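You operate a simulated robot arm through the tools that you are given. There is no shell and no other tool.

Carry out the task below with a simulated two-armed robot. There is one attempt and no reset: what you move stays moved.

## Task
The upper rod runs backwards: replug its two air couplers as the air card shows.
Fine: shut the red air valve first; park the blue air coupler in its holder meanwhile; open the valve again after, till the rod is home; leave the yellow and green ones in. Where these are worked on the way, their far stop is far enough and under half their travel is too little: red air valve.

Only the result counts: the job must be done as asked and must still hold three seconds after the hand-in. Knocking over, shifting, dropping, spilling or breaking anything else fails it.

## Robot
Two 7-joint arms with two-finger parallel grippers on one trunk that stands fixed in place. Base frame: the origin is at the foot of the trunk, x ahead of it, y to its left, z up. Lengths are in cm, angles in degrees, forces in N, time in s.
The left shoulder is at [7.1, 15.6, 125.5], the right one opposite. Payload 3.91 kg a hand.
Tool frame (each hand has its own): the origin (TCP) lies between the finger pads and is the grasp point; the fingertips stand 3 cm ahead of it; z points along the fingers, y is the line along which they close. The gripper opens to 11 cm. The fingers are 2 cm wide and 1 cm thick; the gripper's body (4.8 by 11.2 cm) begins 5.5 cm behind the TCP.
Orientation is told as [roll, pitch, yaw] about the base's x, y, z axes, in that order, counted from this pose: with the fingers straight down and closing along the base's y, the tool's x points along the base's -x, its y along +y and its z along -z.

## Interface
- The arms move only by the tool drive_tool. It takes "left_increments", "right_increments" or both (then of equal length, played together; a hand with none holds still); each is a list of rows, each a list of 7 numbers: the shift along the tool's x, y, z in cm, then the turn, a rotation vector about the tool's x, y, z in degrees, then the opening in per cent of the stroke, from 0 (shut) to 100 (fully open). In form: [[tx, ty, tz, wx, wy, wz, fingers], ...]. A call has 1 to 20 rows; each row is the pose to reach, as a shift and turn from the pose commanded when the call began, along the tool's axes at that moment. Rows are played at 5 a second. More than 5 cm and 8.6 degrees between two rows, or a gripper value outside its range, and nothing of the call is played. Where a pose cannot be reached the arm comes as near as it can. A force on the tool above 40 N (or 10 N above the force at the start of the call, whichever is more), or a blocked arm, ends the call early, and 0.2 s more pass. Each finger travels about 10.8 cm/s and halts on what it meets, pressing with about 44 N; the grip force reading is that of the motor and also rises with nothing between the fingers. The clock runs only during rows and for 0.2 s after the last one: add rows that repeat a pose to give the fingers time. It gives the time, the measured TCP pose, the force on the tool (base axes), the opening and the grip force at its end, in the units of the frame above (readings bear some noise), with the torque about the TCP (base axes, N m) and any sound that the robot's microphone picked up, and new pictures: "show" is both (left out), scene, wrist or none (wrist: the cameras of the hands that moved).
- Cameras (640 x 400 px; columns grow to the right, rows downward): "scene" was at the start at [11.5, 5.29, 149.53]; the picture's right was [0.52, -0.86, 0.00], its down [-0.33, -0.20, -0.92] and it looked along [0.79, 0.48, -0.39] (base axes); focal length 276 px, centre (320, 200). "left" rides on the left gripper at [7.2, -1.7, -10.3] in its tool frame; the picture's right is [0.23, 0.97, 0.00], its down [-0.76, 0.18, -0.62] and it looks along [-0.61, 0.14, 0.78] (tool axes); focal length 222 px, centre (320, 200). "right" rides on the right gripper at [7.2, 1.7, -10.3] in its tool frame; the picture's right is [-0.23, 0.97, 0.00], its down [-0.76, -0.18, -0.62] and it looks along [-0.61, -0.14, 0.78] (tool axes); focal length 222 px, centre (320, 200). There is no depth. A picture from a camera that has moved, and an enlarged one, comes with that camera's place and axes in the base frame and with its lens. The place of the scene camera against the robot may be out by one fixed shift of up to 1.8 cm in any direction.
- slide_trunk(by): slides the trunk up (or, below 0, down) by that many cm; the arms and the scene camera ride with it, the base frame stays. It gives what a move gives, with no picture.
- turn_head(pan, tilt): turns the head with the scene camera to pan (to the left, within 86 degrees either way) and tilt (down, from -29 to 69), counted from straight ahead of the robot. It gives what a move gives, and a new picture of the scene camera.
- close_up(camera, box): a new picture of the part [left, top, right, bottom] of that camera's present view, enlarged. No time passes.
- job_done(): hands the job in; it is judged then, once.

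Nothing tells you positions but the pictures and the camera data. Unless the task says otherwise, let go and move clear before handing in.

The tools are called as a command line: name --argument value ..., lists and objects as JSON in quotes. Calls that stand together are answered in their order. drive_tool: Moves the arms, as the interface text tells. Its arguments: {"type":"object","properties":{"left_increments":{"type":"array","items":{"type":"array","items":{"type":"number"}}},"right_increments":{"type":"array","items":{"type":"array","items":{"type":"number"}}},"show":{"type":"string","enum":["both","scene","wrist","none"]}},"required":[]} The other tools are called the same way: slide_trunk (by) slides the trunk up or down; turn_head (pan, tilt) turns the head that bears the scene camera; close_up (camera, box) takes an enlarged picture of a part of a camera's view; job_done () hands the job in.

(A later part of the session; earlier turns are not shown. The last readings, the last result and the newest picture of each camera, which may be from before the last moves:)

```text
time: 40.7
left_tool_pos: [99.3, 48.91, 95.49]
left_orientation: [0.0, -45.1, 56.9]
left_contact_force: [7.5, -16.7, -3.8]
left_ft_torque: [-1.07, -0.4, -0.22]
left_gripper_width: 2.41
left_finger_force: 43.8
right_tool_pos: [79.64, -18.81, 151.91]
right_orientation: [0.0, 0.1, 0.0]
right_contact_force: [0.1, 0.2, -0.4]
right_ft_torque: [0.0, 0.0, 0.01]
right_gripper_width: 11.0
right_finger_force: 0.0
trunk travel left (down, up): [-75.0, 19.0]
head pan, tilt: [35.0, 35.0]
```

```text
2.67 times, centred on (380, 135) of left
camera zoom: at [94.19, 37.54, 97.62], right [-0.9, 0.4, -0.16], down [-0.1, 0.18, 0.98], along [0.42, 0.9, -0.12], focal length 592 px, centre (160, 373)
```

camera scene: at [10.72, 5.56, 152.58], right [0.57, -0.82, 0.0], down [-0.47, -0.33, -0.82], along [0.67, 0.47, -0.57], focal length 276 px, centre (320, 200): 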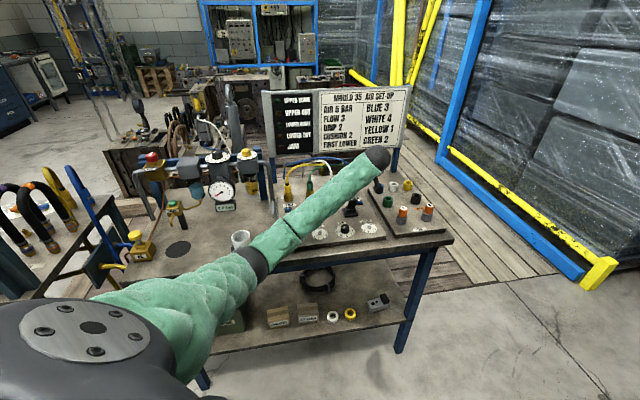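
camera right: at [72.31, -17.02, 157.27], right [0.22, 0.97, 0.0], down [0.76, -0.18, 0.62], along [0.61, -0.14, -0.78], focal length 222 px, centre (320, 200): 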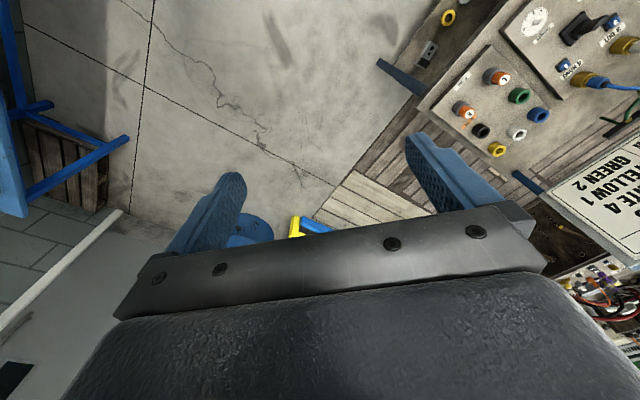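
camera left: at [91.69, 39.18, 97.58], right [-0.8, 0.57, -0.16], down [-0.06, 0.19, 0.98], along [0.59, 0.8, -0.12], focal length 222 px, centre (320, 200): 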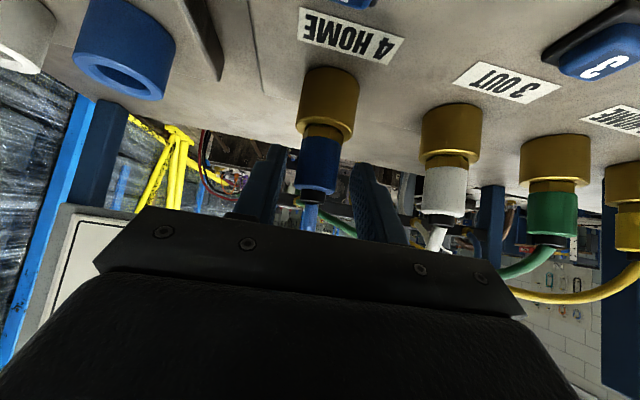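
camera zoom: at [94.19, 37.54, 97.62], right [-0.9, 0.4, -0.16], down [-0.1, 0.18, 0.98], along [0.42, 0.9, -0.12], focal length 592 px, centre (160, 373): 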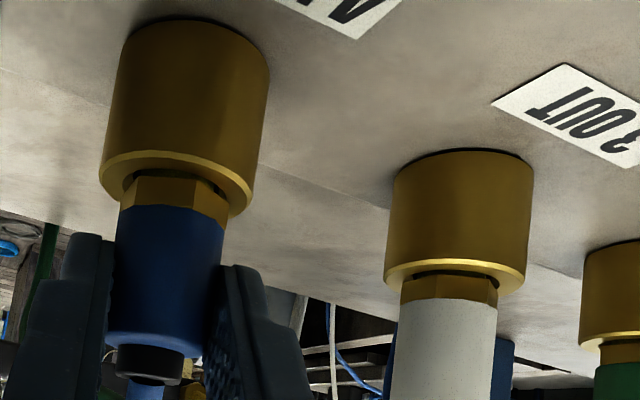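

The coupler turns freely with the gripper (no bayonet), so the hold is axial. The numbered blue button beside each port may be its release or vent. I'll let go, back off and look at button 4.

drive_tool --left_increments '[[0, 0, 0, 0, 0, 0, 45], [0, 0, 0, 0, 0, 0, 45], [-0.3, 0, -2.5, 0, 0, 0, 45], [-0.6, 0, -5.5, 0, 0, 0, 45], [-1.0, 0, -9, 0, 0, 0, 45], [-2.0, 0, -12, 0, 0, 0, 45], [-4.5, 0, -14.0, 0, 0, 0, 45]]' --show "wrist"

close_up --camera "left" --box '[240, 0, 440, 125]'

close_up --camera "scene" --box '[270, 150, 390, 245]'

```text
time: 42.3
left_tool_pos: [95.57, 43.49, 108.6]
left_orientation: [0.1, -45.0, 57.0]
left_contact_force: [-1.1, 0.2, -0.1]
left_ft_torque: [0.03, -0.02, -0.01]
left_gripper_width: 4.94
left_finger_force: 0.0
right_tool_pos: [79.64, -18.65, 151.86]
right_orientation: [0.0, 0.0, 0.0]
right_contact_force: [0.9, -0.5, -1.6]
right_ft_torque: [0.0, -0.01, 0.04]
right_gripper_width: 11.02
right_finger_force: 0.2
trunk travel left (down, up): [-75.0, 19.0]
head pan, tilt: [35.0, 35.0]
camera left: at [90.42, 32.04, 110.77], right [-0.9, 0.4, -0.16], down [-0.1, 0.18, 0.98], along [0.42, 0.9, -0.12], focal length 222 px, centre (320, 200)
```

left: 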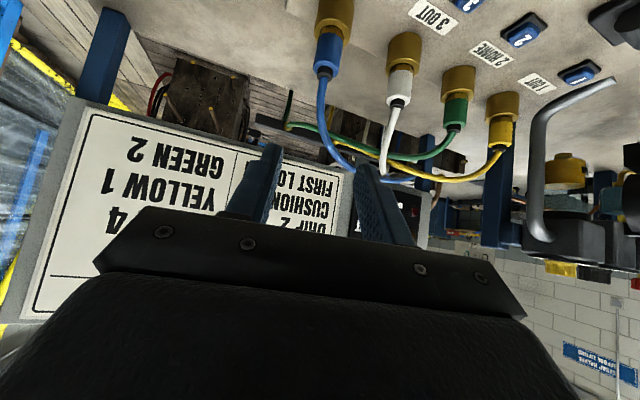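

```text
3.20 times, centred on (340, 62) of left
camera zoom: at [90.42, 32.04, 110.77], right [-0.9, 0.4, -0.16], down [-0.1, 0.18, 0.98], along [0.42, 0.9, -0.12], focal length 711 px, centre (256, 640)
```

zoom: 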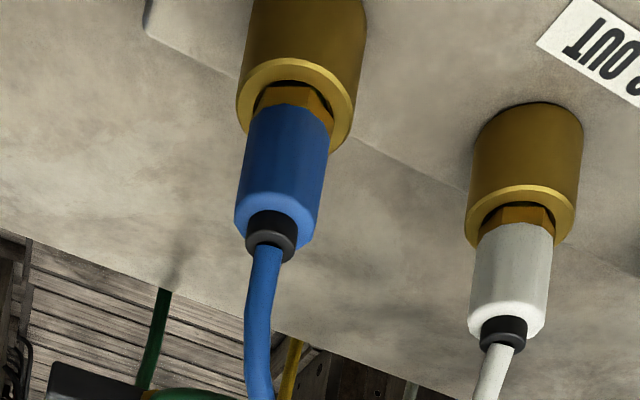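

```text
4.21 times, centred on (330, 198) of scene
camera zoom: at [10.8, 5.49, 152.56], right [0.57, -0.82, 0.0], down [-0.47, -0.33, -0.82], along [0.67, 0.47, -0.57], focal length 1162 px, centre (278, 210)
```

zoom: 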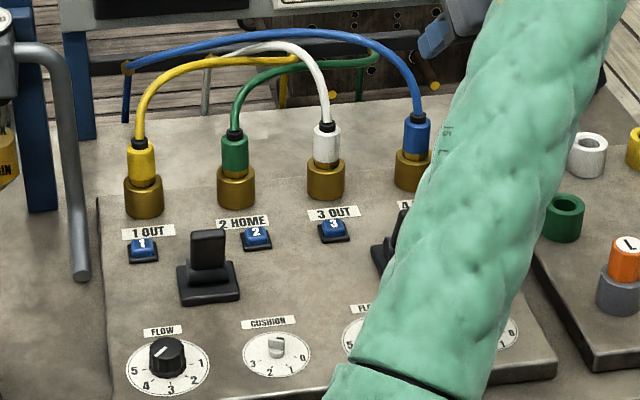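

Button 4 is at about (95.6, 44.1, 89.8), clear of the toggle lever at (88, 44). I'll close the fingers, tilt steeper and come above the button.

drive_tool --left_increments '[[2.24, 0.07, 2.21, 0, 3.75, 0, 20], [4.48, 0.14, 4.42, 0, 7.5, 0, 0], [6.72, 0.2, 6.63, 0, 11.25, 0, 0], [8.97, 0.27, 8.85, 0, 15, 0, 0], [8.97, 0.27, 8.85, 0, 15, 0, 0]]' --show "both"

close_up --camera "left" --box '[220, 40, 460, 190]'

close_up --camera "right" --box '[500, 0, 640, 88]'

```text
time: 43.5
left_tool_pos: [95.33, 43.61, 96.02]
left_orientation: [-0.1, -30.1, 57.0]
left_contact_force: [0.1, 0.0, 0.7]
left_ft_torque: [0.05, -0.03, 0.01]
left_gripper_width: 0.0
left_finger_force: 37.2
right_tool_pos: [79.64, -18.76, 151.94]
right_orientation: [0.0, 0.0, 0.0]
right_contact_force: [0.2, -0.4, 0.3]
right_ft_torque: [0.0, -0.01, 0.03]
right_gripper_width: 11.0
right_finger_force: 0.2
trunk travel left (down, up): [-75.0, 19.0]
head pan, tilt: [35.0, 35.0]
camera scene: at [10.77, 5.51, 152.57], right [0.57, -0.82, 0.0], down [-0.47, -0.33, -0.82], along [0.67, 0.47, -0.57], focal length 276 px, centre (320, 200)
camera left: at [90.65, 32.93, 101.28], right [-0.92, 0.37, -0.11], down [0.04, 0.39, 0.92], along [0.38, 0.85, -0.37], focal length 222 px, centre (320, 200)
```

scene: 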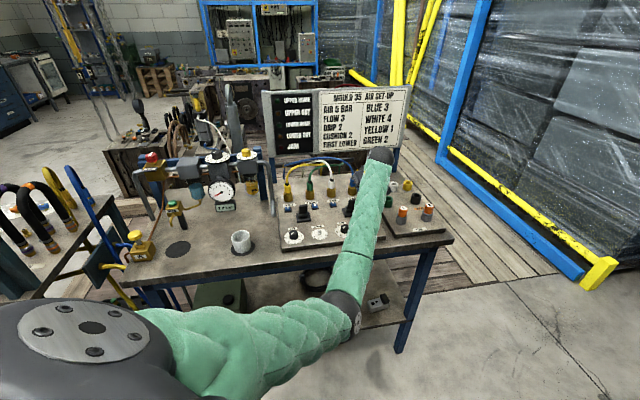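
left: 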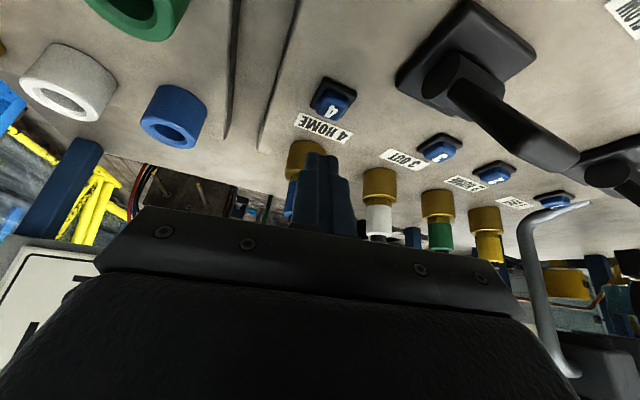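

```text
2.67 times, centred on (340, 115) of left
camera zoom: at [90.65, 32.93, 101.28], right [-0.92, 0.37, -0.11], down [0.04, 0.39, 0.92], along [0.38, 0.85, -0.37], focal length 592 px, centre (267, 427)
```

zoom: 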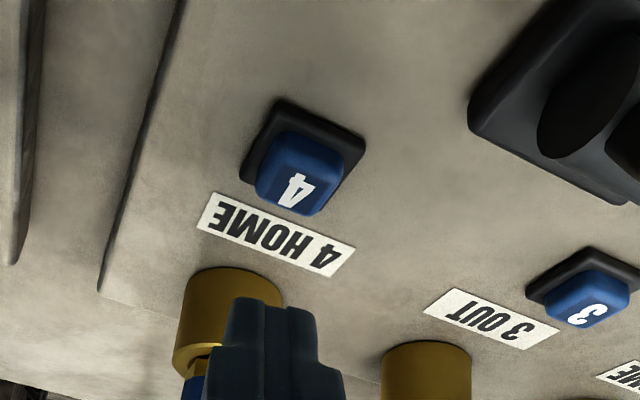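

```text
4.55 times, centred on (570, 44) of right
camera zoom: at [72.36, -17.0, 162.28], right [0.23, 0.97, 0.0], down [0.76, -0.18, 0.62], along [0.61, -0.14, -0.78], focal length 1010 px, centre (-816, 909)
```

zoom: 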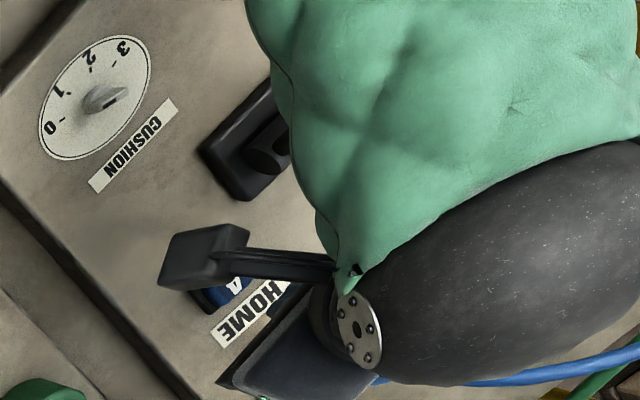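

drive_tool --left_increments '[[1.26, 0, 1.58, 0, 0, 0, 0], [1.56, 0, 2.1, 0, 0, 0, 0], [1.71, 0, 2.36, 0, 0, 0, 0], [1.81, 0, 2.53, 0, 0, 0, 0], [1.91, 0, 2.71, 0, 0, 0, 0]]' --show "wrist"

close_up --camera "left" --box '[220, 40, 460, 190]'

```text
time: 44.7
left_tool_pos: [95.14, 43.28, 92.62]
left_orientation: [0.0, -30.1, 57.0]
left_contact_force: [-0.7, 0.6, -0.1]
left_ft_torque: [-0.03, 0.03, -0.01]
left_gripper_width: 0.0
left_finger_force: 38.5
right_tool_pos: [79.59, -18.8, 151.88]
right_orientation: [0.0, 0.1, 0.1]
right_contact_force: [-0.4, -0.3, 0.5]
right_ft_torque: [0.05, -0.02, 0.0]
right_gripper_width: 11.0
right_finger_force: 0.0
trunk travel left (down, up): [-75.0, 19.0]
head pan, tilt: [35.0, 35.0]
camera left: at [90.5, 32.69, 97.95], right [-0.92, 0.37, -0.11], down [0.04, 0.39, 0.92], along [0.38, 0.85, -0.37], focal length 222 px, centre (320, 200)
```

left: 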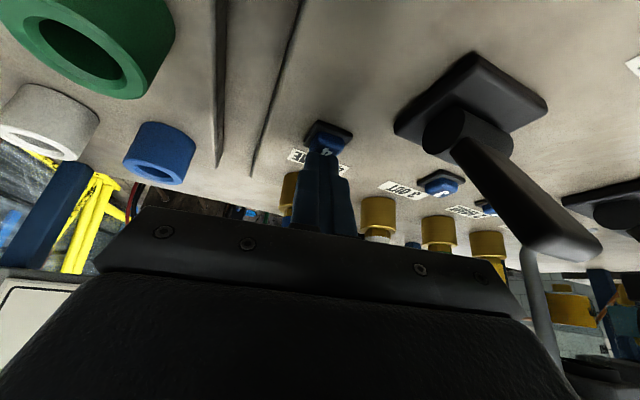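

```text
2.67 times, centred on (340, 115) of left
camera zoom: at [90.5, 32.69, 97.95], right [-0.92, 0.37, -0.11], down [0.04, 0.39, 0.92], along [0.38, 0.85, -0.37], focal length 592 px, centre (267, 427)
```

zoom: 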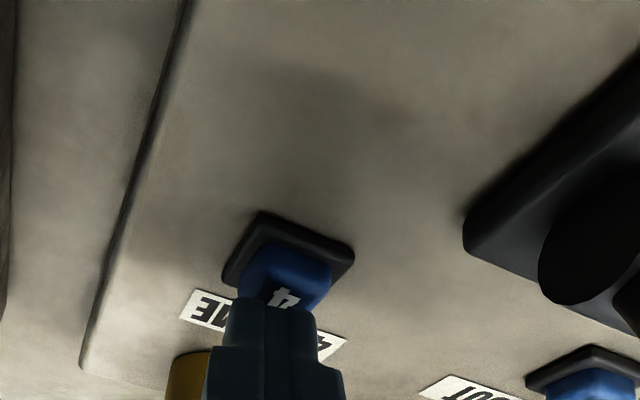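

drive_tool --left_increments '[[0.1, 0.15, 0.17, 0, 0, 0, 0], [0.2, 0.2, 0.35, 0, 0, 0, 0], [0.3, 0.2, 0.52, 0, 0, 0, 0], [0.3, 0.2, 0.52, 0, 0, 0, 0]]' --show "none"

close_up --camera "left" --box '[220, 40, 460, 190]'

```text
time: 45.7
left_tool_pos: [95.08, 43.26, 92.32]
left_orientation: [0.0, -30.1, 57.0]
left_contact_force: [0.9, -0.5, 3.7]
left_ft_torque: [-0.02, -0.04, -0.04]
left_gripper_width: 0.0
left_finger_force: 37.8
right_tool_pos: [79.67, -18.77, 151.95]
right_orientation: [0.0, 0.0, 0.1]
right_contact_force: [-0.2, 0.2, -0.4]
right_ft_torque: [-0.01, -0.01, 0.02]
right_gripper_width: 11.0
right_finger_force: 0.0
trunk travel left (down, up): [-75.0, 19.0]
head pan, tilt: [35.0, 35.0]
heard: click
```

```text
2.67 times, centred on (340, 115) of left
camera zoom: at [90.36, 32.78, 97.39], right [-0.92, 0.37, -0.11], down [0.04, 0.39, 0.92], along [0.38, 0.85, -0.37], focal length 592 px, centre (267, 427)
```

zoom: 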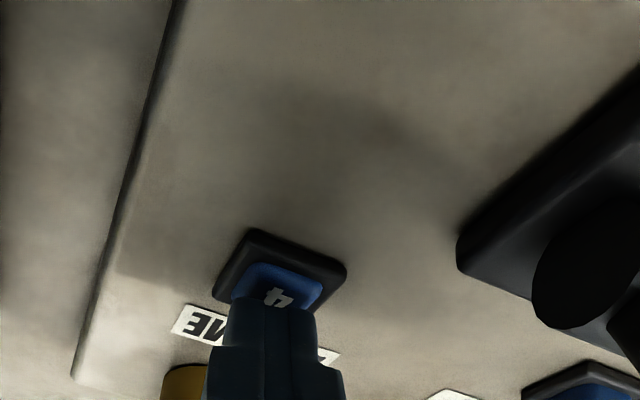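

A click was heard as the button went in. I'll lift off and check whether it stays down and whether the coupler moved.

drive_tool --left_increments '[[-0.5, 0, -0.87, 0, 0, 0, 0], [-1.5, 0, -2.6, 0, 0, 0, 0], [-3.0, 0, -5.2, 0, 0, 0, 0]]' --show "none"

close_up --camera "left" --box '[220, 40, 460, 190]'

close_up --camera "scene" --box '[270, 150, 390, 245]'

```text
time: 46.5
left_tool_pos: [94.81, 43.34, 98.01]
left_orientation: [0.1, -30.2, 56.9]
left_contact_force: [-0.6, 0.3, 0.2]
left_ft_torque: [-0.01, 0.02, 0.0]
left_gripper_width: 0.0
left_finger_force: 37.5
right_tool_pos: [79.59, -18.67, 151.99]
right_orientation: [0.0, 0.0, 0.0]
right_contact_force: [-0.9, -0.4, -0.9]
right_ft_torque: [-0.05, -0.03, 0.02]
right_gripper_width: 10.99
right_finger_force: 0.0
trunk travel left (down, up): [-75.0, 19.0]
head pan, tilt: [35.0, 35.0]
```

```text
2.67 times, centred on (340, 115) of left
camera zoom: at [90.27, 32.75, 103.33], right [-0.92, 0.36, -0.11], down [0.04, 0.39, 0.92], along [0.38, 0.85, -0.37], focal length 592 px, centre (267, 427)
```

zoom: 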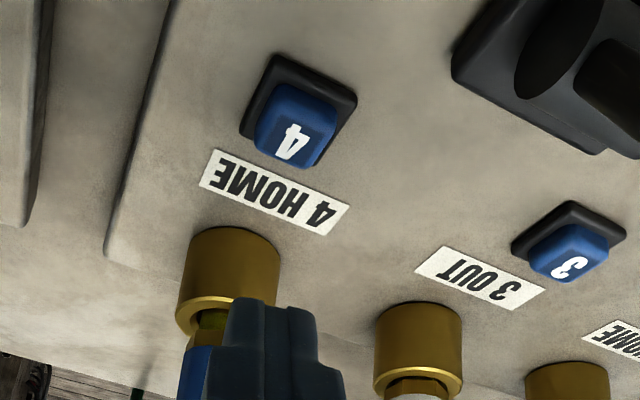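

```text
4.21 times, centred on (330, 198) of scene
camera zoom: at [10.76, 5.49, 152.57], right [0.57, -0.82, 0.0], down [-0.47, -0.33, -0.82], along [0.67, 0.47, -0.57], focal length 1162 px, centre (278, 210)
```

zoom: 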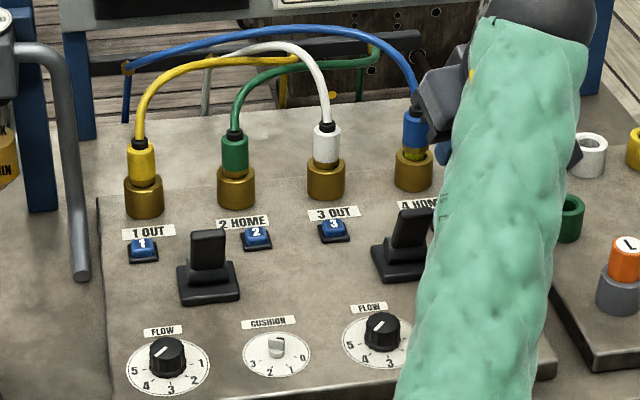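

The blue coupler popped up in its socket after the click, so the numbered buttons are releases. I'll reposition to grip the blue sleeve and lift it out.

drive_tool --left_increments '[[-1.8, 0.16, -1.0, 1.84, -3.75, 2.4, 20], [-2.5, 0.32, -1.2, 3.68, -7.5, 4.8, 45], [-3.0, 0.48, -1.24, 5.52, -11.25, 7.2, 45], [-3.55, 0.64, -1.24, 7.36, -15, 9.6, 45], [-3.55, 0.64, -1.24, 7.36, -15, 9.6, 45]]' --show "wrist"

close_up --camera "left" --box '[220, 60, 460, 210]'

```text
time: 47.7
left_tool_pos: [95.74, 45.8, 100.95]
left_orientation: [0.1, -45.2, 44.9]
left_contact_force: [-0.1, 0.1, 0.3]
left_ft_torque: [-0.01, 0.0, -0.03]
left_gripper_width: 4.94
left_finger_force: 0.0
right_tool_pos: [79.69, -18.78, 151.94]
right_orientation: [0.0, 0.1, 0.0]
right_contact_force: [0.0, -0.6, 0.4]
right_ft_torque: [0.02, 0.0, -0.02]
right_gripper_width: 10.99
right_finger_force: 0.0
trunk travel left (down, up): [-75.0, 19.0]
head pan, tilt: [35.0, 35.0]
camera left: at [88.35, 35.73, 103.0], right [-0.8, 0.58, -0.16], down [-0.06, 0.19, 0.98], along [0.6, 0.79, -0.12], focal length 222 px, centre (320, 200)
```

left: 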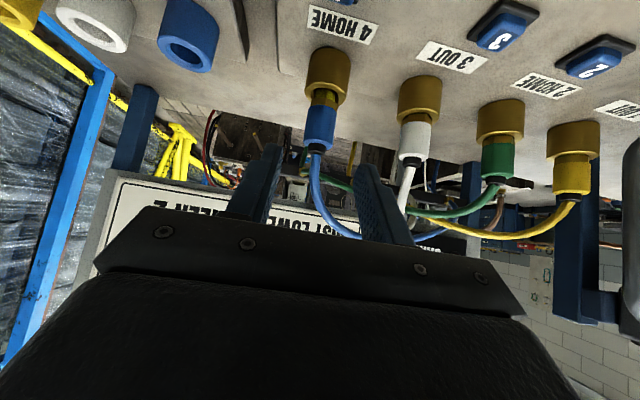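

```text
2.67 times, centred on (340, 135) of left
camera zoom: at [88.35, 35.73, 103.0], right [-0.8, 0.58, -0.16], down [-0.06, 0.19, 0.98], along [0.6, 0.79, -0.12], focal length 592 px, centre (267, 373)
```

zoom: 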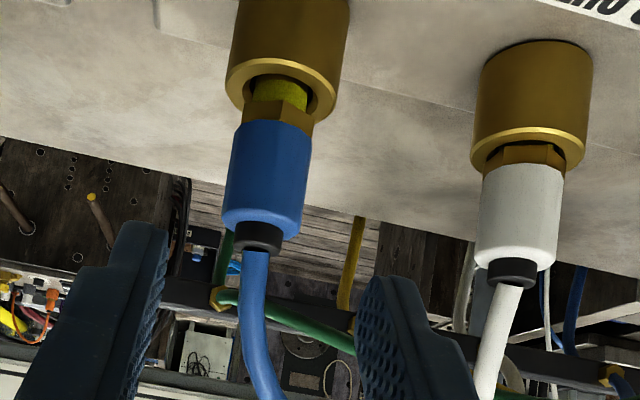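

The yellow-green ring is now visible under the blue coupler (unlatched). I'll advance and grip the sleeve.

drive_tool --left_increments '[[0.1, 0.08, 2.5, 0, 0, 0, 45], [0.2, 0.08, 5.0, 0, 0, 0, 45], [0.35, 0.08, 7.0, 0, 0, 0, 45], [0.35, 0.08, 7.0, 0, 0, 0, 40], [0.35, 0.08, 7.0, 0, 0, 0, 20], [0.35, 0.08, 7.0, 0, 0, 0, 0], [0.35, 0.08, 7.0, 0, 0, 0, 0], [0.35, 0.08, 7.0, 0, 0, 0, 0]]' --show "none"

close_up --camera "left" --box '[220, 60, 460, 210]'

```text
time: 49.5
left_tool_pos: [98.95, 49.17, 95.85]
left_orientation: [0.0, -45.2, 44.9]
left_contact_force: [1.2, -6.3, 4.9]
left_ft_torque: [-0.18, -0.13, -0.09]
left_gripper_width: 2.41
left_finger_force: 44.3
right_tool_pos: [79.55, -18.84, 151.9]
right_orientation: [0.0, -0.1, -0.1]
right_contact_force: [-0.2, -0.5, -0.3]
right_ft_torque: [0.04, 0.0, 0.05]
right_gripper_width: 10.99
right_finger_force: 0.1
trunk travel left (down, up): [-75.0, 19.0]
head pan, tilt: [35.0, 35.0]
```

```text
2.67 times, centred on (340, 135) of left
camera zoom: at [91.63, 39.05, 97.96], right [-0.8, 0.58, -0.16], down [-0.06, 0.19, 0.98], along [0.6, 0.79, -0.12], focal length 592 px, centre (267, 373)
```

zoom: 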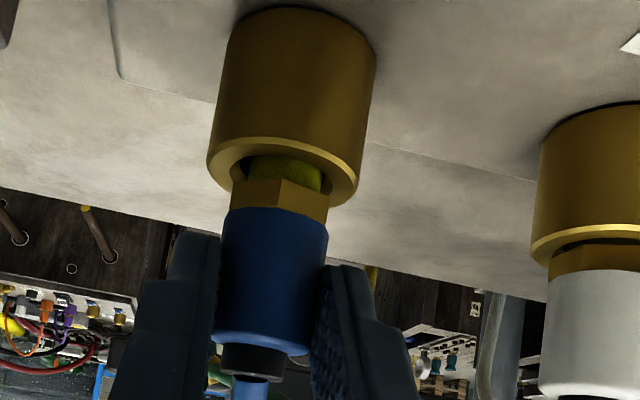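

drive_tool --left_increments '[[-0.2, 0, -0.2, 0, 0, 0, 0], [-0.5, 0, -0.5, 0, 0, 0, 0], [-0.9, 0, -0.9, 0, 0, 0, 0], [-1.4, 0, -1.4, 0, 0, 0, 0]]' --show "none"

close_up --camera "left" --box '[220, 60, 460, 210]'

```text
time: 50.5
left_tool_pos: [98.88, 49.38, 97.69]
left_orientation: [0.1, -45.1, 45.1]
left_contact_force: [-0.1, -0.4, -0.9]
left_ft_torque: [-0.01, 0.01, -0.02]
left_gripper_width: 2.42
left_finger_force: 43.7
right_tool_pos: [79.69, -18.66, 152.0]
right_orientation: [0.0, -0.1, 0.1]
right_contact_force: [-0.2, -0.3, -0.8]
right_ft_torque: [0.0, 0.0, 0.01]
right_gripper_width: 11.02
right_finger_force: 0.0
trunk travel left (down, up): [-75.0, 19.0]
head pan, tilt: [35.0, 35.0]
```

```text
2.67 times, centred on (340, 135) of left
camera zoom: at [91.53, 39.3, 99.86], right [-0.8, 0.57, -0.16], down [-0.06, 0.19, 0.98], along [0.59, 0.8, -0.12], focal length 592 px, centre (267, 373)
```

zoom: 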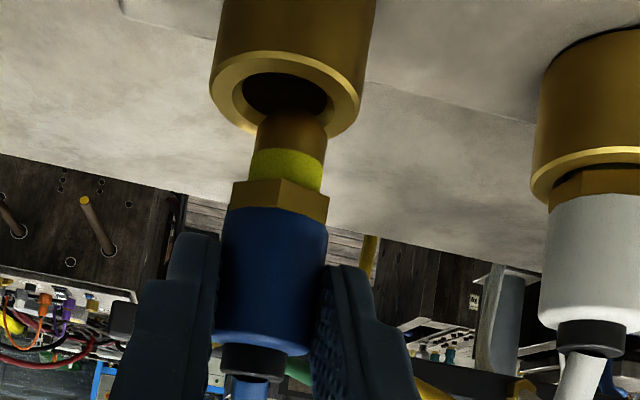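

The blue coupler is out. I'll lift it 5 cm and carry it over to above the blue holder, turning the wrist about 20° for reach.

drive_tool --left_increments '[[-1.77, 0, -1.77, 0, 0, 0, 0], [-3.54, 0, -3.54, 0, 0, 0, 0], [-3.42, -2.75, -3.65, 3.54, 0, 3.54, 0], [-3.31, -5.5, -3.77, 7.07, 0, 7.07, 0], [-3.2, -8.25, -3.88, 10.6, 0, 10.6, 0], [-3.08, -10.99, -4.0, 14.14, 0, 14.14, 0], [-3.08, -10.99, -4.0, 14.14, 0, 14.14, 0]]' --show "both"

close_up --camera "left" --box '[200, 0, 440, 200]'

```text
time: 52.1
left_tool_pos: [106.36, 40.87, 102.67]
left_orientation: [0.2, -45.1, 24.9]
left_contact_force: [0.0, -0.4, -0.6]
left_ft_torque: [-0.01, 0.03, -0.02]
left_gripper_width: 2.46
left_finger_force: 44.1
right_tool_pos: [79.66, -18.63, 151.9]
right_orientation: [0.0, 0.0, 0.1]
right_contact_force: [0.4, 0.1, -0.2]
right_ft_torque: [0.02, -0.01, 0.02]
right_gripper_width: 11.0
right_finger_force: 0.0
trunk travel left (down, up): [-75.0, 19.0]
head pan, tilt: [35.0, 35.0]
camera scene: at [10.78, 5.55, 152.57], right [0.57, -0.82, 0.0], down [-0.47, -0.33, -0.82], along [0.67, 0.47, -0.57], focal length 276 px, centre (320, 200)
camera left: at [95.94, 34.08, 104.84], right [-0.56, 0.82, -0.16], down [0.01, 0.2, 0.98], along [0.83, 0.54, -0.12], focal length 222 px, centre (320, 200)
```

scene: 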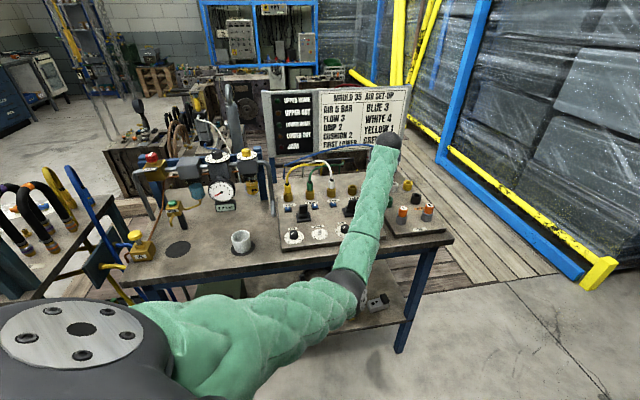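
left: 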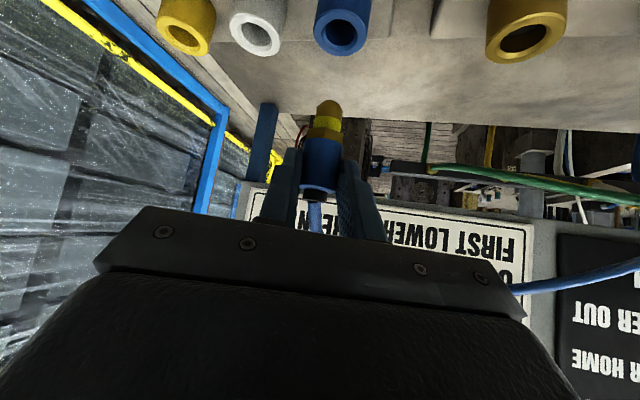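

```text
2.00 times, centred on (320, 100) of left
camera zoom: at [95.94, 34.08, 104.84], right [-0.56, 0.82, -0.16], down [0.01, 0.2, 0.98], along [0.83, 0.54, -0.12], focal length 444 px, centre (320, 400)
```

zoom: 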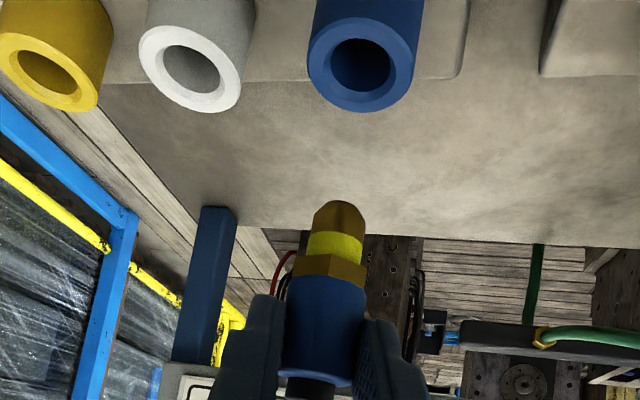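

Both the plug tip and the blue holder hole are in view. By triangulation I need about 0.5 cm forward; I'll lower to just above the hole and re-check.

drive_tool --left_increments '[[0.3, 0, 0.9, 0, 0, 0, 0], [0.9, 0, 1.6, 0, 0, 0, 0], [1.6, 0, 2.31, 0, 0, 0, 0], [2.47, 0, 3.18, 0, 0, 0, 0], [2.47, 0, 3.18, 0, 0, 0, 0]]' --show "wrist"

close_up --camera "left" --box '[200, 20, 440, 200]'

close_up --camera "right" --box '[480, 60, 640, 160]'

```text
time: 53.3
left_tool_pos: [106.76, 41.03, 98.67]
left_orientation: [0.1, -45.1, 24.8]
left_contact_force: [0.7, 0.2, -0.3]
left_ft_torque: [0.02, 0.02, 0.02]
left_gripper_width: 2.43
left_finger_force: 43.9
right_tool_pos: [79.6, -18.73, 151.98]
right_orientation: [0.0, 0.0, 0.1]
right_contact_force: [-0.1, 0.4, -1.1]
right_ft_torque: [0.02, -0.03, 0.0]
right_gripper_width: 11.01
right_finger_force: 0.0
trunk travel left (down, up): [-75.0, 19.0]
head pan, tilt: [35.0, 35.0]
camera left: at [96.33, 34.27, 100.81], right [-0.56, 0.82, -0.16], down [0.01, 0.2, 0.98], along [0.83, 0.54, -0.12], focal length 222 px, centre (320, 200)
```

left: 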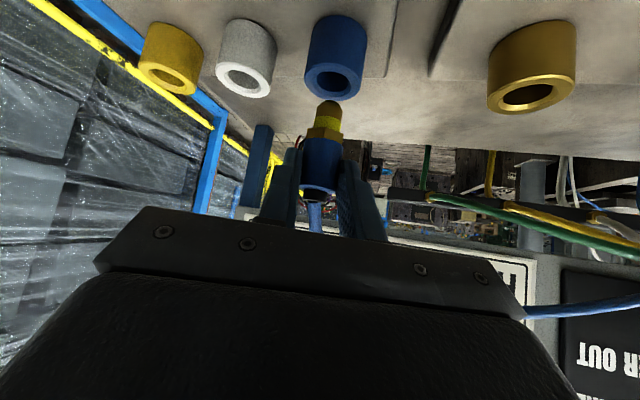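

```text
2.22 times, centred on (320, 110) of left
camera zoom: at [96.33, 34.27, 100.81], right [-0.56, 0.82, -0.16], down [0.01, 0.2, 0.98], along [0.83, 0.54, -0.12], focal length 494 px, centre (320, 400)
```

zoom: 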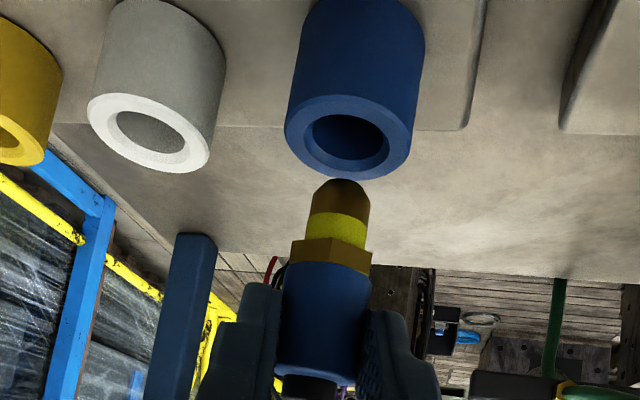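

```text
4.00 times, centred on (560, 110) of right
camera zoom: at [72.39, -17.01, 162.27], right [0.23, 0.97, 0.0], down [0.76, -0.18, 0.62], along [0.61, -0.14, -0.78], focal length 888 px, centre (-640, 560)
```

zoom: 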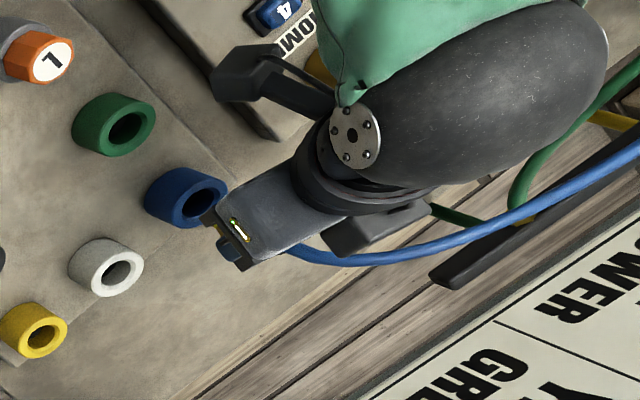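

drive_tool --left_increments '[[0.35, -0.08, 0.35, 0, 0, 0, 0], [0.7, -0.08, 0.7, 0, 0, 0, 0], [1.05, -0.08, 1.05, 0, 0, 0, 0], [1.4, -0.08, 1.4, 0, 0, 0, 0]]' --show "wrist"

close_up --camera "left" --box '[200, 20, 440, 200]'

```text
time: 54.3
left_tool_pos: [106.63, 41.0, 97.51]
left_orientation: [0.0, -45.7, 25.0]
left_contact_force: [7.0, 2.1, 29.5]
left_ft_torque: [0.46, -0.95, -0.1]
left_gripper_width: 2.42
left_finger_force: 43.7
right_tool_pos: [79.46, -18.82, 152.29]
right_orientation: [0.0, -0.1, 0.0]
right_contact_force: [-0.1, 0.3, -1.2]
right_ft_torque: [-0.01, 0.0, 0.0]
right_gripper_width: 11.0
right_finger_force: 0.1
trunk travel left (down, up): [-75.0, 19.0]
head pan, tilt: [35.0, 35.0]
camera left: at [96.35, 34.19, 99.54], right [-0.56, 0.82, -0.16], down [0.0, 0.2, 0.98], along [0.83, 0.54, -0.11], focal length 222 px, centre (320, 200)
```

left: 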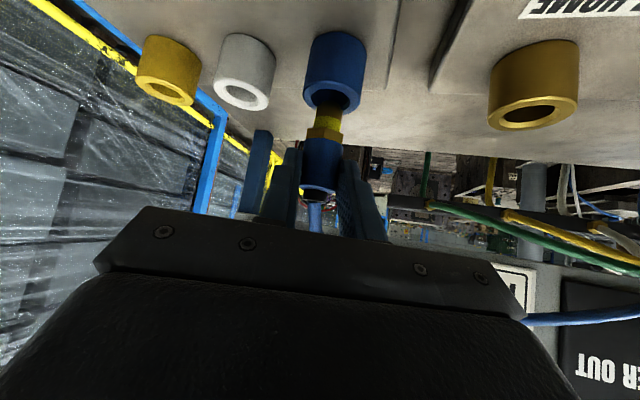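

```text
2.22 times, centred on (320, 110) of left
camera zoom: at [96.35, 34.19, 99.54], right [-0.56, 0.82, -0.16], down [0.0, 0.2, 0.98], along [0.83, 0.54, -0.11], focal length 494 px, centre (320, 400)
```

zoom: 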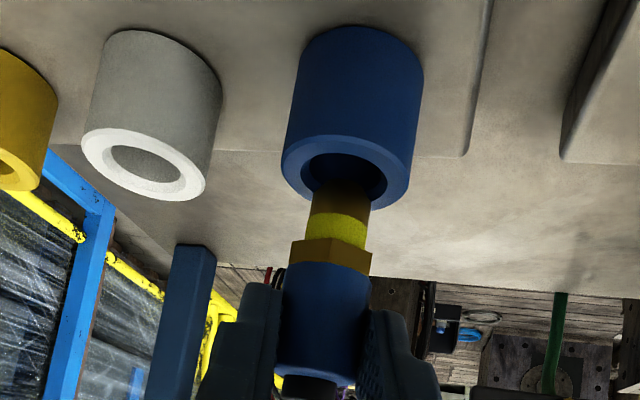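

The tip is touching the near side of the holder's rim (force is up and forward). I'll lift 1 cm, shift 0.4 cm forward and try again.

drive_tool --left_increments '[[-0.71, 0, -0.71, 0, 0, 0, 0], [-0.99, 0, -0.42, 0, 0, 0, 0], [-0.78, 0, -0.21, 0, 0, 0, 0], [-0.53, 0, 0.03, 0, 0, 0, 0], [-0.28, 0, 0.28, 0, 0, 0, 0], [-0.03, 0, 0.53, 0, 0, 0, 0]]' --show "none"

close_up --camera "left" --box '[200, 20, 440, 200]'

```text
time: 55.7
left_tool_pos: [107.04, 41.11, 96.96]
left_orientation: [0.0, -45.5, 25.0]
left_contact_force: [1.6, -1.0, 32.8]
left_ft_torque: [0.29, -0.66, -0.01]
left_gripper_width: 2.44
left_finger_force: 44.3
right_tool_pos: [79.15, -18.82, 152.27]
right_orientation: [0.1, 0.0, 0.1]
right_contact_force: [0.0, -0.2, 0.6]
right_ft_torque: [0.01, 0.03, 0.03]
right_gripper_width: 11.03
right_finger_force: 0.1
trunk travel left (down, up): [-75.0, 19.0]
head pan, tilt: [35.0, 35.0]
```

```text
2.22 times, centred on (320, 110) of left
camera zoom: at [96.58, 34.3, 99.0], right [-0.56, 0.82, -0.16], down [0.01, 0.2, 0.98], along [0.83, 0.54, -0.12], focal length 494 px, centre (320, 400)
```

zoom: 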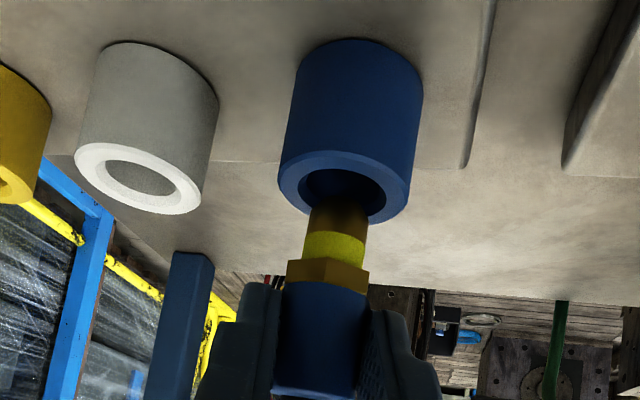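

close_up --camera "left" --box '[290, 70, 370, 130]'

close_up --camera "right" --box '[510, 90, 570, 128]'

close_up --camera "scene" --box '[340, 150, 460, 225]'

```text
6.67 times, centred on (330, 100) of left
camera zoom: at [96.58, 34.3, 99.0], right [-0.56, 0.82, -0.16], down [0.01, 0.2, 0.98], along [0.83, 0.54, -0.12], focal length 1481 px, centre (253, 867)
```

zoom: 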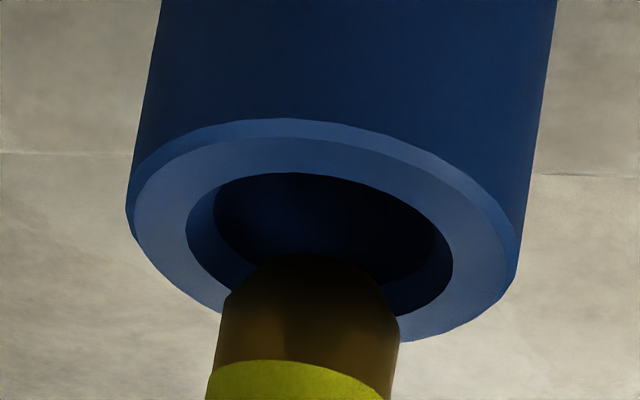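

```text
10.53 times, centred on (540, 109) of right
camera zoom: at [71.98, -17.16, 162.47], right [0.23, 0.97, 0.0], down [0.76, -0.18, 0.62], along [0.61, -0.14, -0.78], focal length 2338 px, centre (-1996, 1158)
```

zoom: 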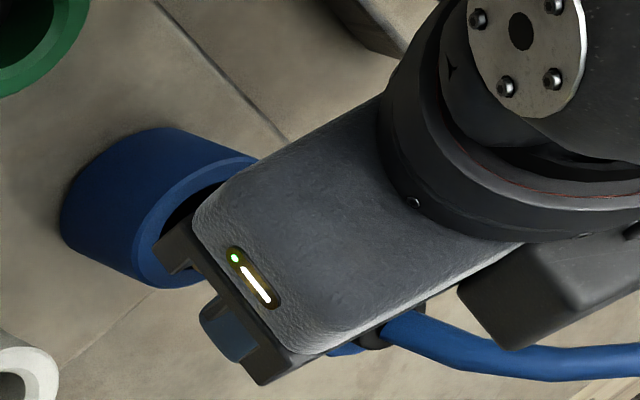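

```text
5.33 times, centred on (400, 188) of scene
camera zoom: at [10.41, 5.37, 152.64], right [0.57, -0.82, 0.0], down [-0.47, -0.33, -0.82], along [0.67, 0.47, -0.57], focal length 1472 px, centre (-107, 267)
```

zoom: 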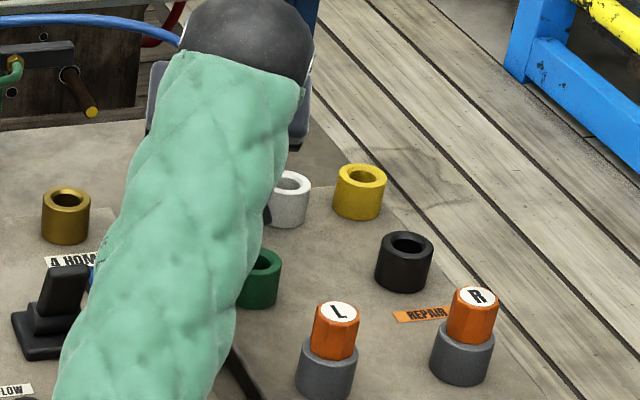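

The torque places the contact on the far side of the rim, and the zoomed view agrees that I was too far forward. I'll lift, move back about 0.9 cm and look again.

drive_tool --left_increments '[[-0.6, 0, -0.6, 0, 0, 0, 0], [-1.06, 0, -1.06, 0, 0, 0, 0], [-0.74, 0, -1.38, 0, 0, 0, 0], [-0.42, 0, -1.7, 0, 0, 0, 0], [-0.42, 0, -1.7, 0, 0, 0, 0]]' --show "none"

close_up --camera "left" --box '[270, 40, 390, 130]'

```text
time: 56.9
left_tool_pos: [106.28, 40.82, 97.86]
left_orientation: [0.1, -45.1, 25.0]
left_contact_force: [0.1, 0.6, -1.5]
left_ft_torque: [0.02, 0.03, 0.02]
left_gripper_width: 2.4
left_finger_force: 43.6
right_tool_pos: [79.69, -18.62, 151.88]
right_orientation: [-0.1, 0.1, 0.2]
right_contact_force: [0.0, -1.4, -0.2]
right_ft_torque: [-0.02, -0.03, -0.02]
right_gripper_width: 11.0
right_finger_force: 0.2
trunk travel left (down, up): [-75.0, 19.0]
head pan, tilt: [35.0, 35.0]
```

```text
4.44 times, centred on (330, 85) of left
camera zoom: at [95.94, 34.0, 99.99], right [-0.56, 0.82, -0.16], down [0.01, 0.2, 0.98], along [0.83, 0.54, -0.12], focal length 987 px, centre (276, 711)
```

zoom: 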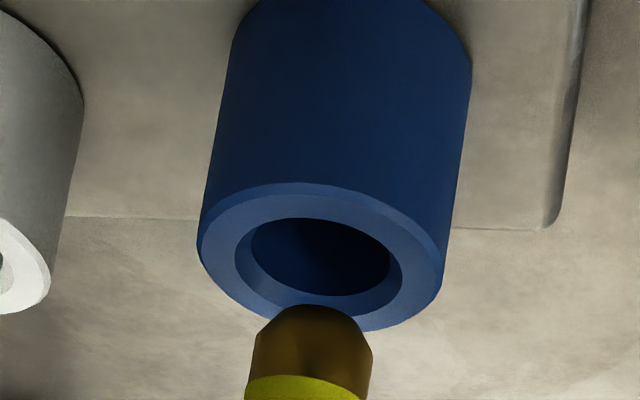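

drive_tool --left_increments '[[0.2, -0.05, -0.2, 0, 0, 0, 0], [0.48, -0.05, 0.08, 0, 0, 0, 0], [0.76, -0.05, 0.36, 0, 0, 0, 0], [1.0, -0.05, 0.6, 0, 0, 0, 0], [1.2, -0.05, 0.8, 0, 0, 0, 0]]' --show "none"

close_up --camera "left" --box '[270, 50, 390, 200]'

```text
time: 58.1
left_tool_pos: [106.19, 40.65, 96.62]
left_orientation: [0.0, -45.3, 24.9]
left_contact_force: [7.4, 1.1, 9.5]
left_ft_torque: [0.13, -0.51, -0.04]
left_gripper_width: 2.41
left_finger_force: 43.8
right_tool_pos: [79.58, -18.68, 152.02]
right_orientation: [0.1, 0.0, 0.1]
right_contact_force: [1.0, -0.1, 0.6]
right_ft_torque: [0.01, 0.0, 0.01]
right_gripper_width: 11.01
right_finger_force: 0.1
trunk travel left (down, up): [-75.0, 19.0]
head pan, tilt: [35.0, 35.0]
```

```text
2.67 times, centred on (330, 125) of left
camera zoom: at [95.8, 33.85, 98.78], right [-0.56, 0.82, -0.16], down [0.01, 0.2, 0.98], along [0.83, 0.54, -0.12], focal length 592 px, centre (293, 400)
```

zoom: 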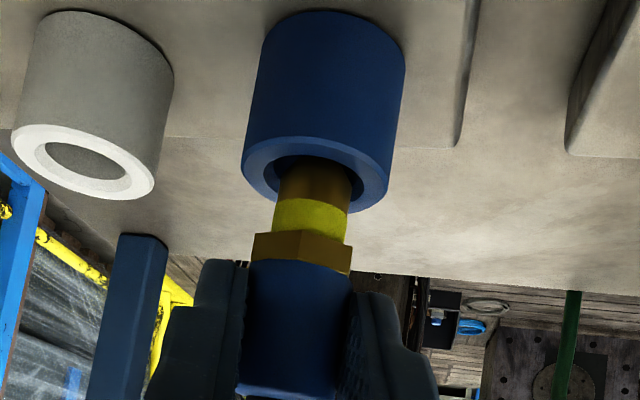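

drive_tool --left_increments '[[-0.08, 0, 0.08, 0, 0, 0, 0], [0.1, 0, 0.26, 0, 0, 0, 0], [0.3, 0, 0.46, 0, 0, 0, 0], [0.5, 0, 0.66, 0, 0, 0, 0]]' --show "none"

close_up --camera "left" --box '[270, 50, 390, 200]'

```text
time: 59.1
left_tool_pos: [106.19, 40.74, 96.05]
left_orientation: [0.0, -45.4, 24.9]
left_contact_force: [10.8, 1.5, 30.5]
left_ft_torque: [0.18, -0.69, -0.04]
left_gripper_width: 2.4
left_finger_force: 44.2
right_tool_pos: [79.3, -18.74, 152.09]
right_orientation: [0.1, -0.1, 0.1]
right_contact_force: [0.1, 0.1, 0.0]
right_ft_torque: [0.02, 0.03, 0.02]
right_gripper_width: 11.01
right_finger_force: 0.0
trunk travel left (down, up): [-75.0, 19.0]
head pan, tilt: [35.0, 35.0]
```

```text
2.67 times, centred on (330, 125) of left
camera zoom: at [95.73, 33.82, 98.2], right [-0.56, 0.82, -0.16], down [0.01, 0.2, 0.98], along [0.83, 0.54, -0.12], focal length 592 px, centre (293, 400)
```

zoom: 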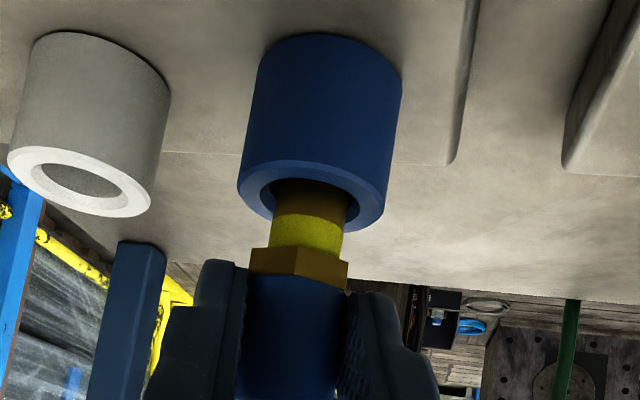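

drive_tool --left_increments '[[-0.5, 0, -0.5, 0, 0, 0, 0], [-0.7, 0, -0.3, 0, 0, 0, 0], [-0.5, 0, -0.1, 0, 0, 0, 0], [-0.3, 0, 0.1, 0, 0, 0, 0], [-0.1, 0, 0.3, 0, 0, 0, 0]]' --show "none"

close_up --camera "left" --box '[270, 50, 390, 200]'

```text
time: 60.3
left_tool_pos: [106.43, 40.84, 95.41]
left_orientation: [0.1, -45.1, 24.8]
left_contact_force: [-3.6, -2.5, 1.0]
left_ft_torque: [-0.1, 0.15, -0.04]
left_gripper_width: 2.41
left_finger_force: 44.2
right_tool_pos: [79.71, -18.73, 152.07]
right_orientation: [0.0, 0.0, 0.2]
right_contact_force: [-0.1, -0.6, 0.6]
right_ft_torque: [0.0, 0.0, -0.02]
right_gripper_width: 10.98
right_finger_force: 0.1
trunk travel left (down, up): [-75.0, 19.0]
head pan, tilt: [35.0, 35.0]
```

```text
2.67 times, centred on (330, 125) of left
camera zoom: at [96.08, 33.97, 97.63], right [-0.56, 0.82, -0.16], down [0.01, 0.2, 0.98], along [0.83, 0.54, -0.12], focal length 592 px, centre (293, 400)
```

zoom: 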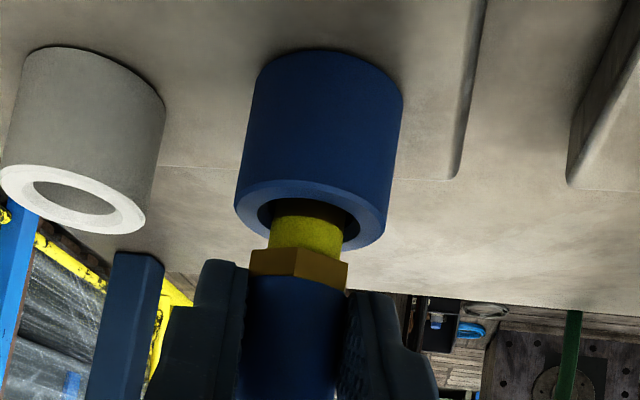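

It's entering the hole with almost no force. I'll continue down.

drive_tool --left_increments '[[0.2, 0, 0.14, 0, 0, 0, 0], [0.4, 0, 0.34, 0, 0, 0, 0], [0.55, 0, 0.49, 0, 0, 0, 0], [0.7, 0, 0.64, 0, 0, 0, 0]]' --show "none"

close_up --camera "left" --box '[270, 50, 390, 200]'

```text
time: 61.3
left_tool_pos: [106.46, 40.77, 94.61]
left_orientation: [0.1, -45.1, 25.0]
left_contact_force: [-4.1, -3.8, 1.3]
left_ft_torque: [-0.1, 0.1, -0.04]
left_gripper_width: 2.41
left_finger_force: 44.2
right_tool_pos: [79.64, -18.68, 152.06]
right_orientation: [0.0, 0.0, 0.0]
right_contact_force: [0.4, 0.2, 0.0]
right_ft_torque: [-0.02, 0.01, 0.0]
right_gripper_width: 10.99
right_finger_force: 0.0
trunk travel left (down, up): [-75.0, 19.0]
head pan, tilt: [35.0, 35.0]
```

```text
2.67 times, centred on (330, 125) of left
camera zoom: at [96.05, 33.96, 96.72], right [-0.56, 0.82, -0.16], down [0.01, 0.2, 0.98], along [0.83, 0.54, -0.12], focal length 592 px, centre (293, 400)
```

zoom: 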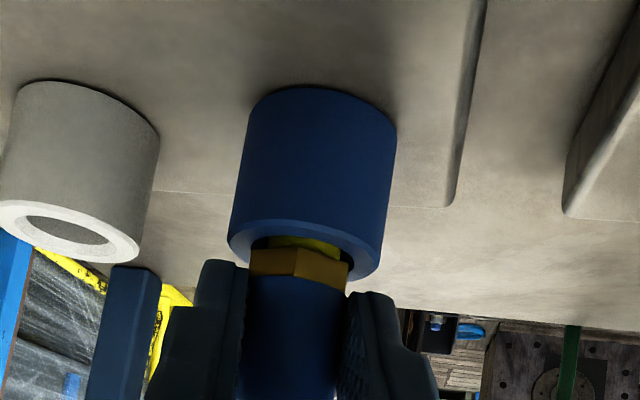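

drive_tool --left_increments '[[0, 0, 0, 0, 0, 0, 15], [0, 0, 0, 0, 0, 0, 45], [0, 0, 0, 0, 0, 0, 45], [0, 0, 0, 0, 0, 0, 45]]' --show "wrist"

close_up --camera "left" --box '[270, 70, 390, 220]'

```text
time: 62.3
left_tool_pos: [106.55, 40.83, 94.52]
left_orientation: [0.1, -45.1, 24.9]
left_contact_force: [-0.2, -0.8, 0.5]
left_ft_torque: [0.01, 0.0, 0.02]
left_gripper_width: 4.94
left_finger_force: 0.0
right_tool_pos: [79.72, -18.61, 152.02]
right_orientation: [0.0, 0.0, 0.0]
right_contact_force: [-0.4, 0.5, -0.3]
right_ft_torque: [0.04, -0.01, 0.0]
right_gripper_width: 10.97
right_finger_force: 0.0
trunk travel left (down, up): [-75.0, 19.0]
head pan, tilt: [35.0, 35.0]
camera left: at [96.09, 34.02, 96.67], right [-0.56, 0.82, -0.16], down [0.01, 0.2, 0.98], along [0.83, 0.54, -0.12], focal length 222 px, centre (320, 200)
```

left: 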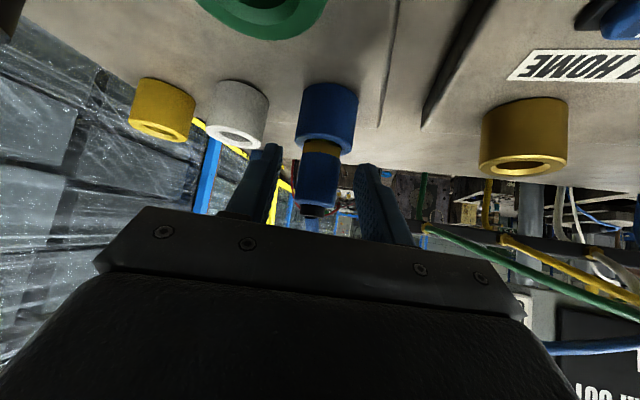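

```text
2.67 times, centred on (330, 145) of left
camera zoom: at [96.09, 34.02, 96.67], right [-0.56, 0.82, -0.16], down [0.01, 0.2, 0.98], along [0.83, 0.54, -0.12], focal length 592 px, centre (293, 347)
```

zoom: 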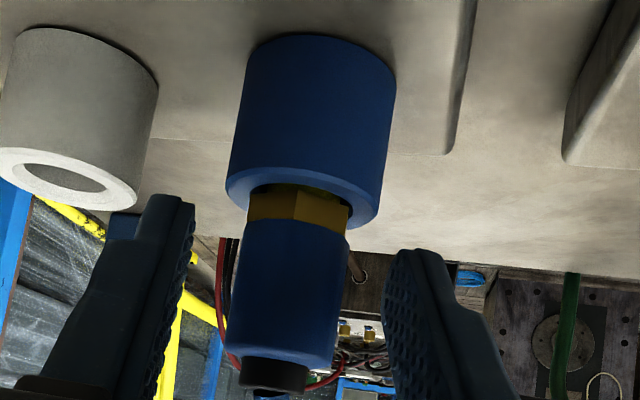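

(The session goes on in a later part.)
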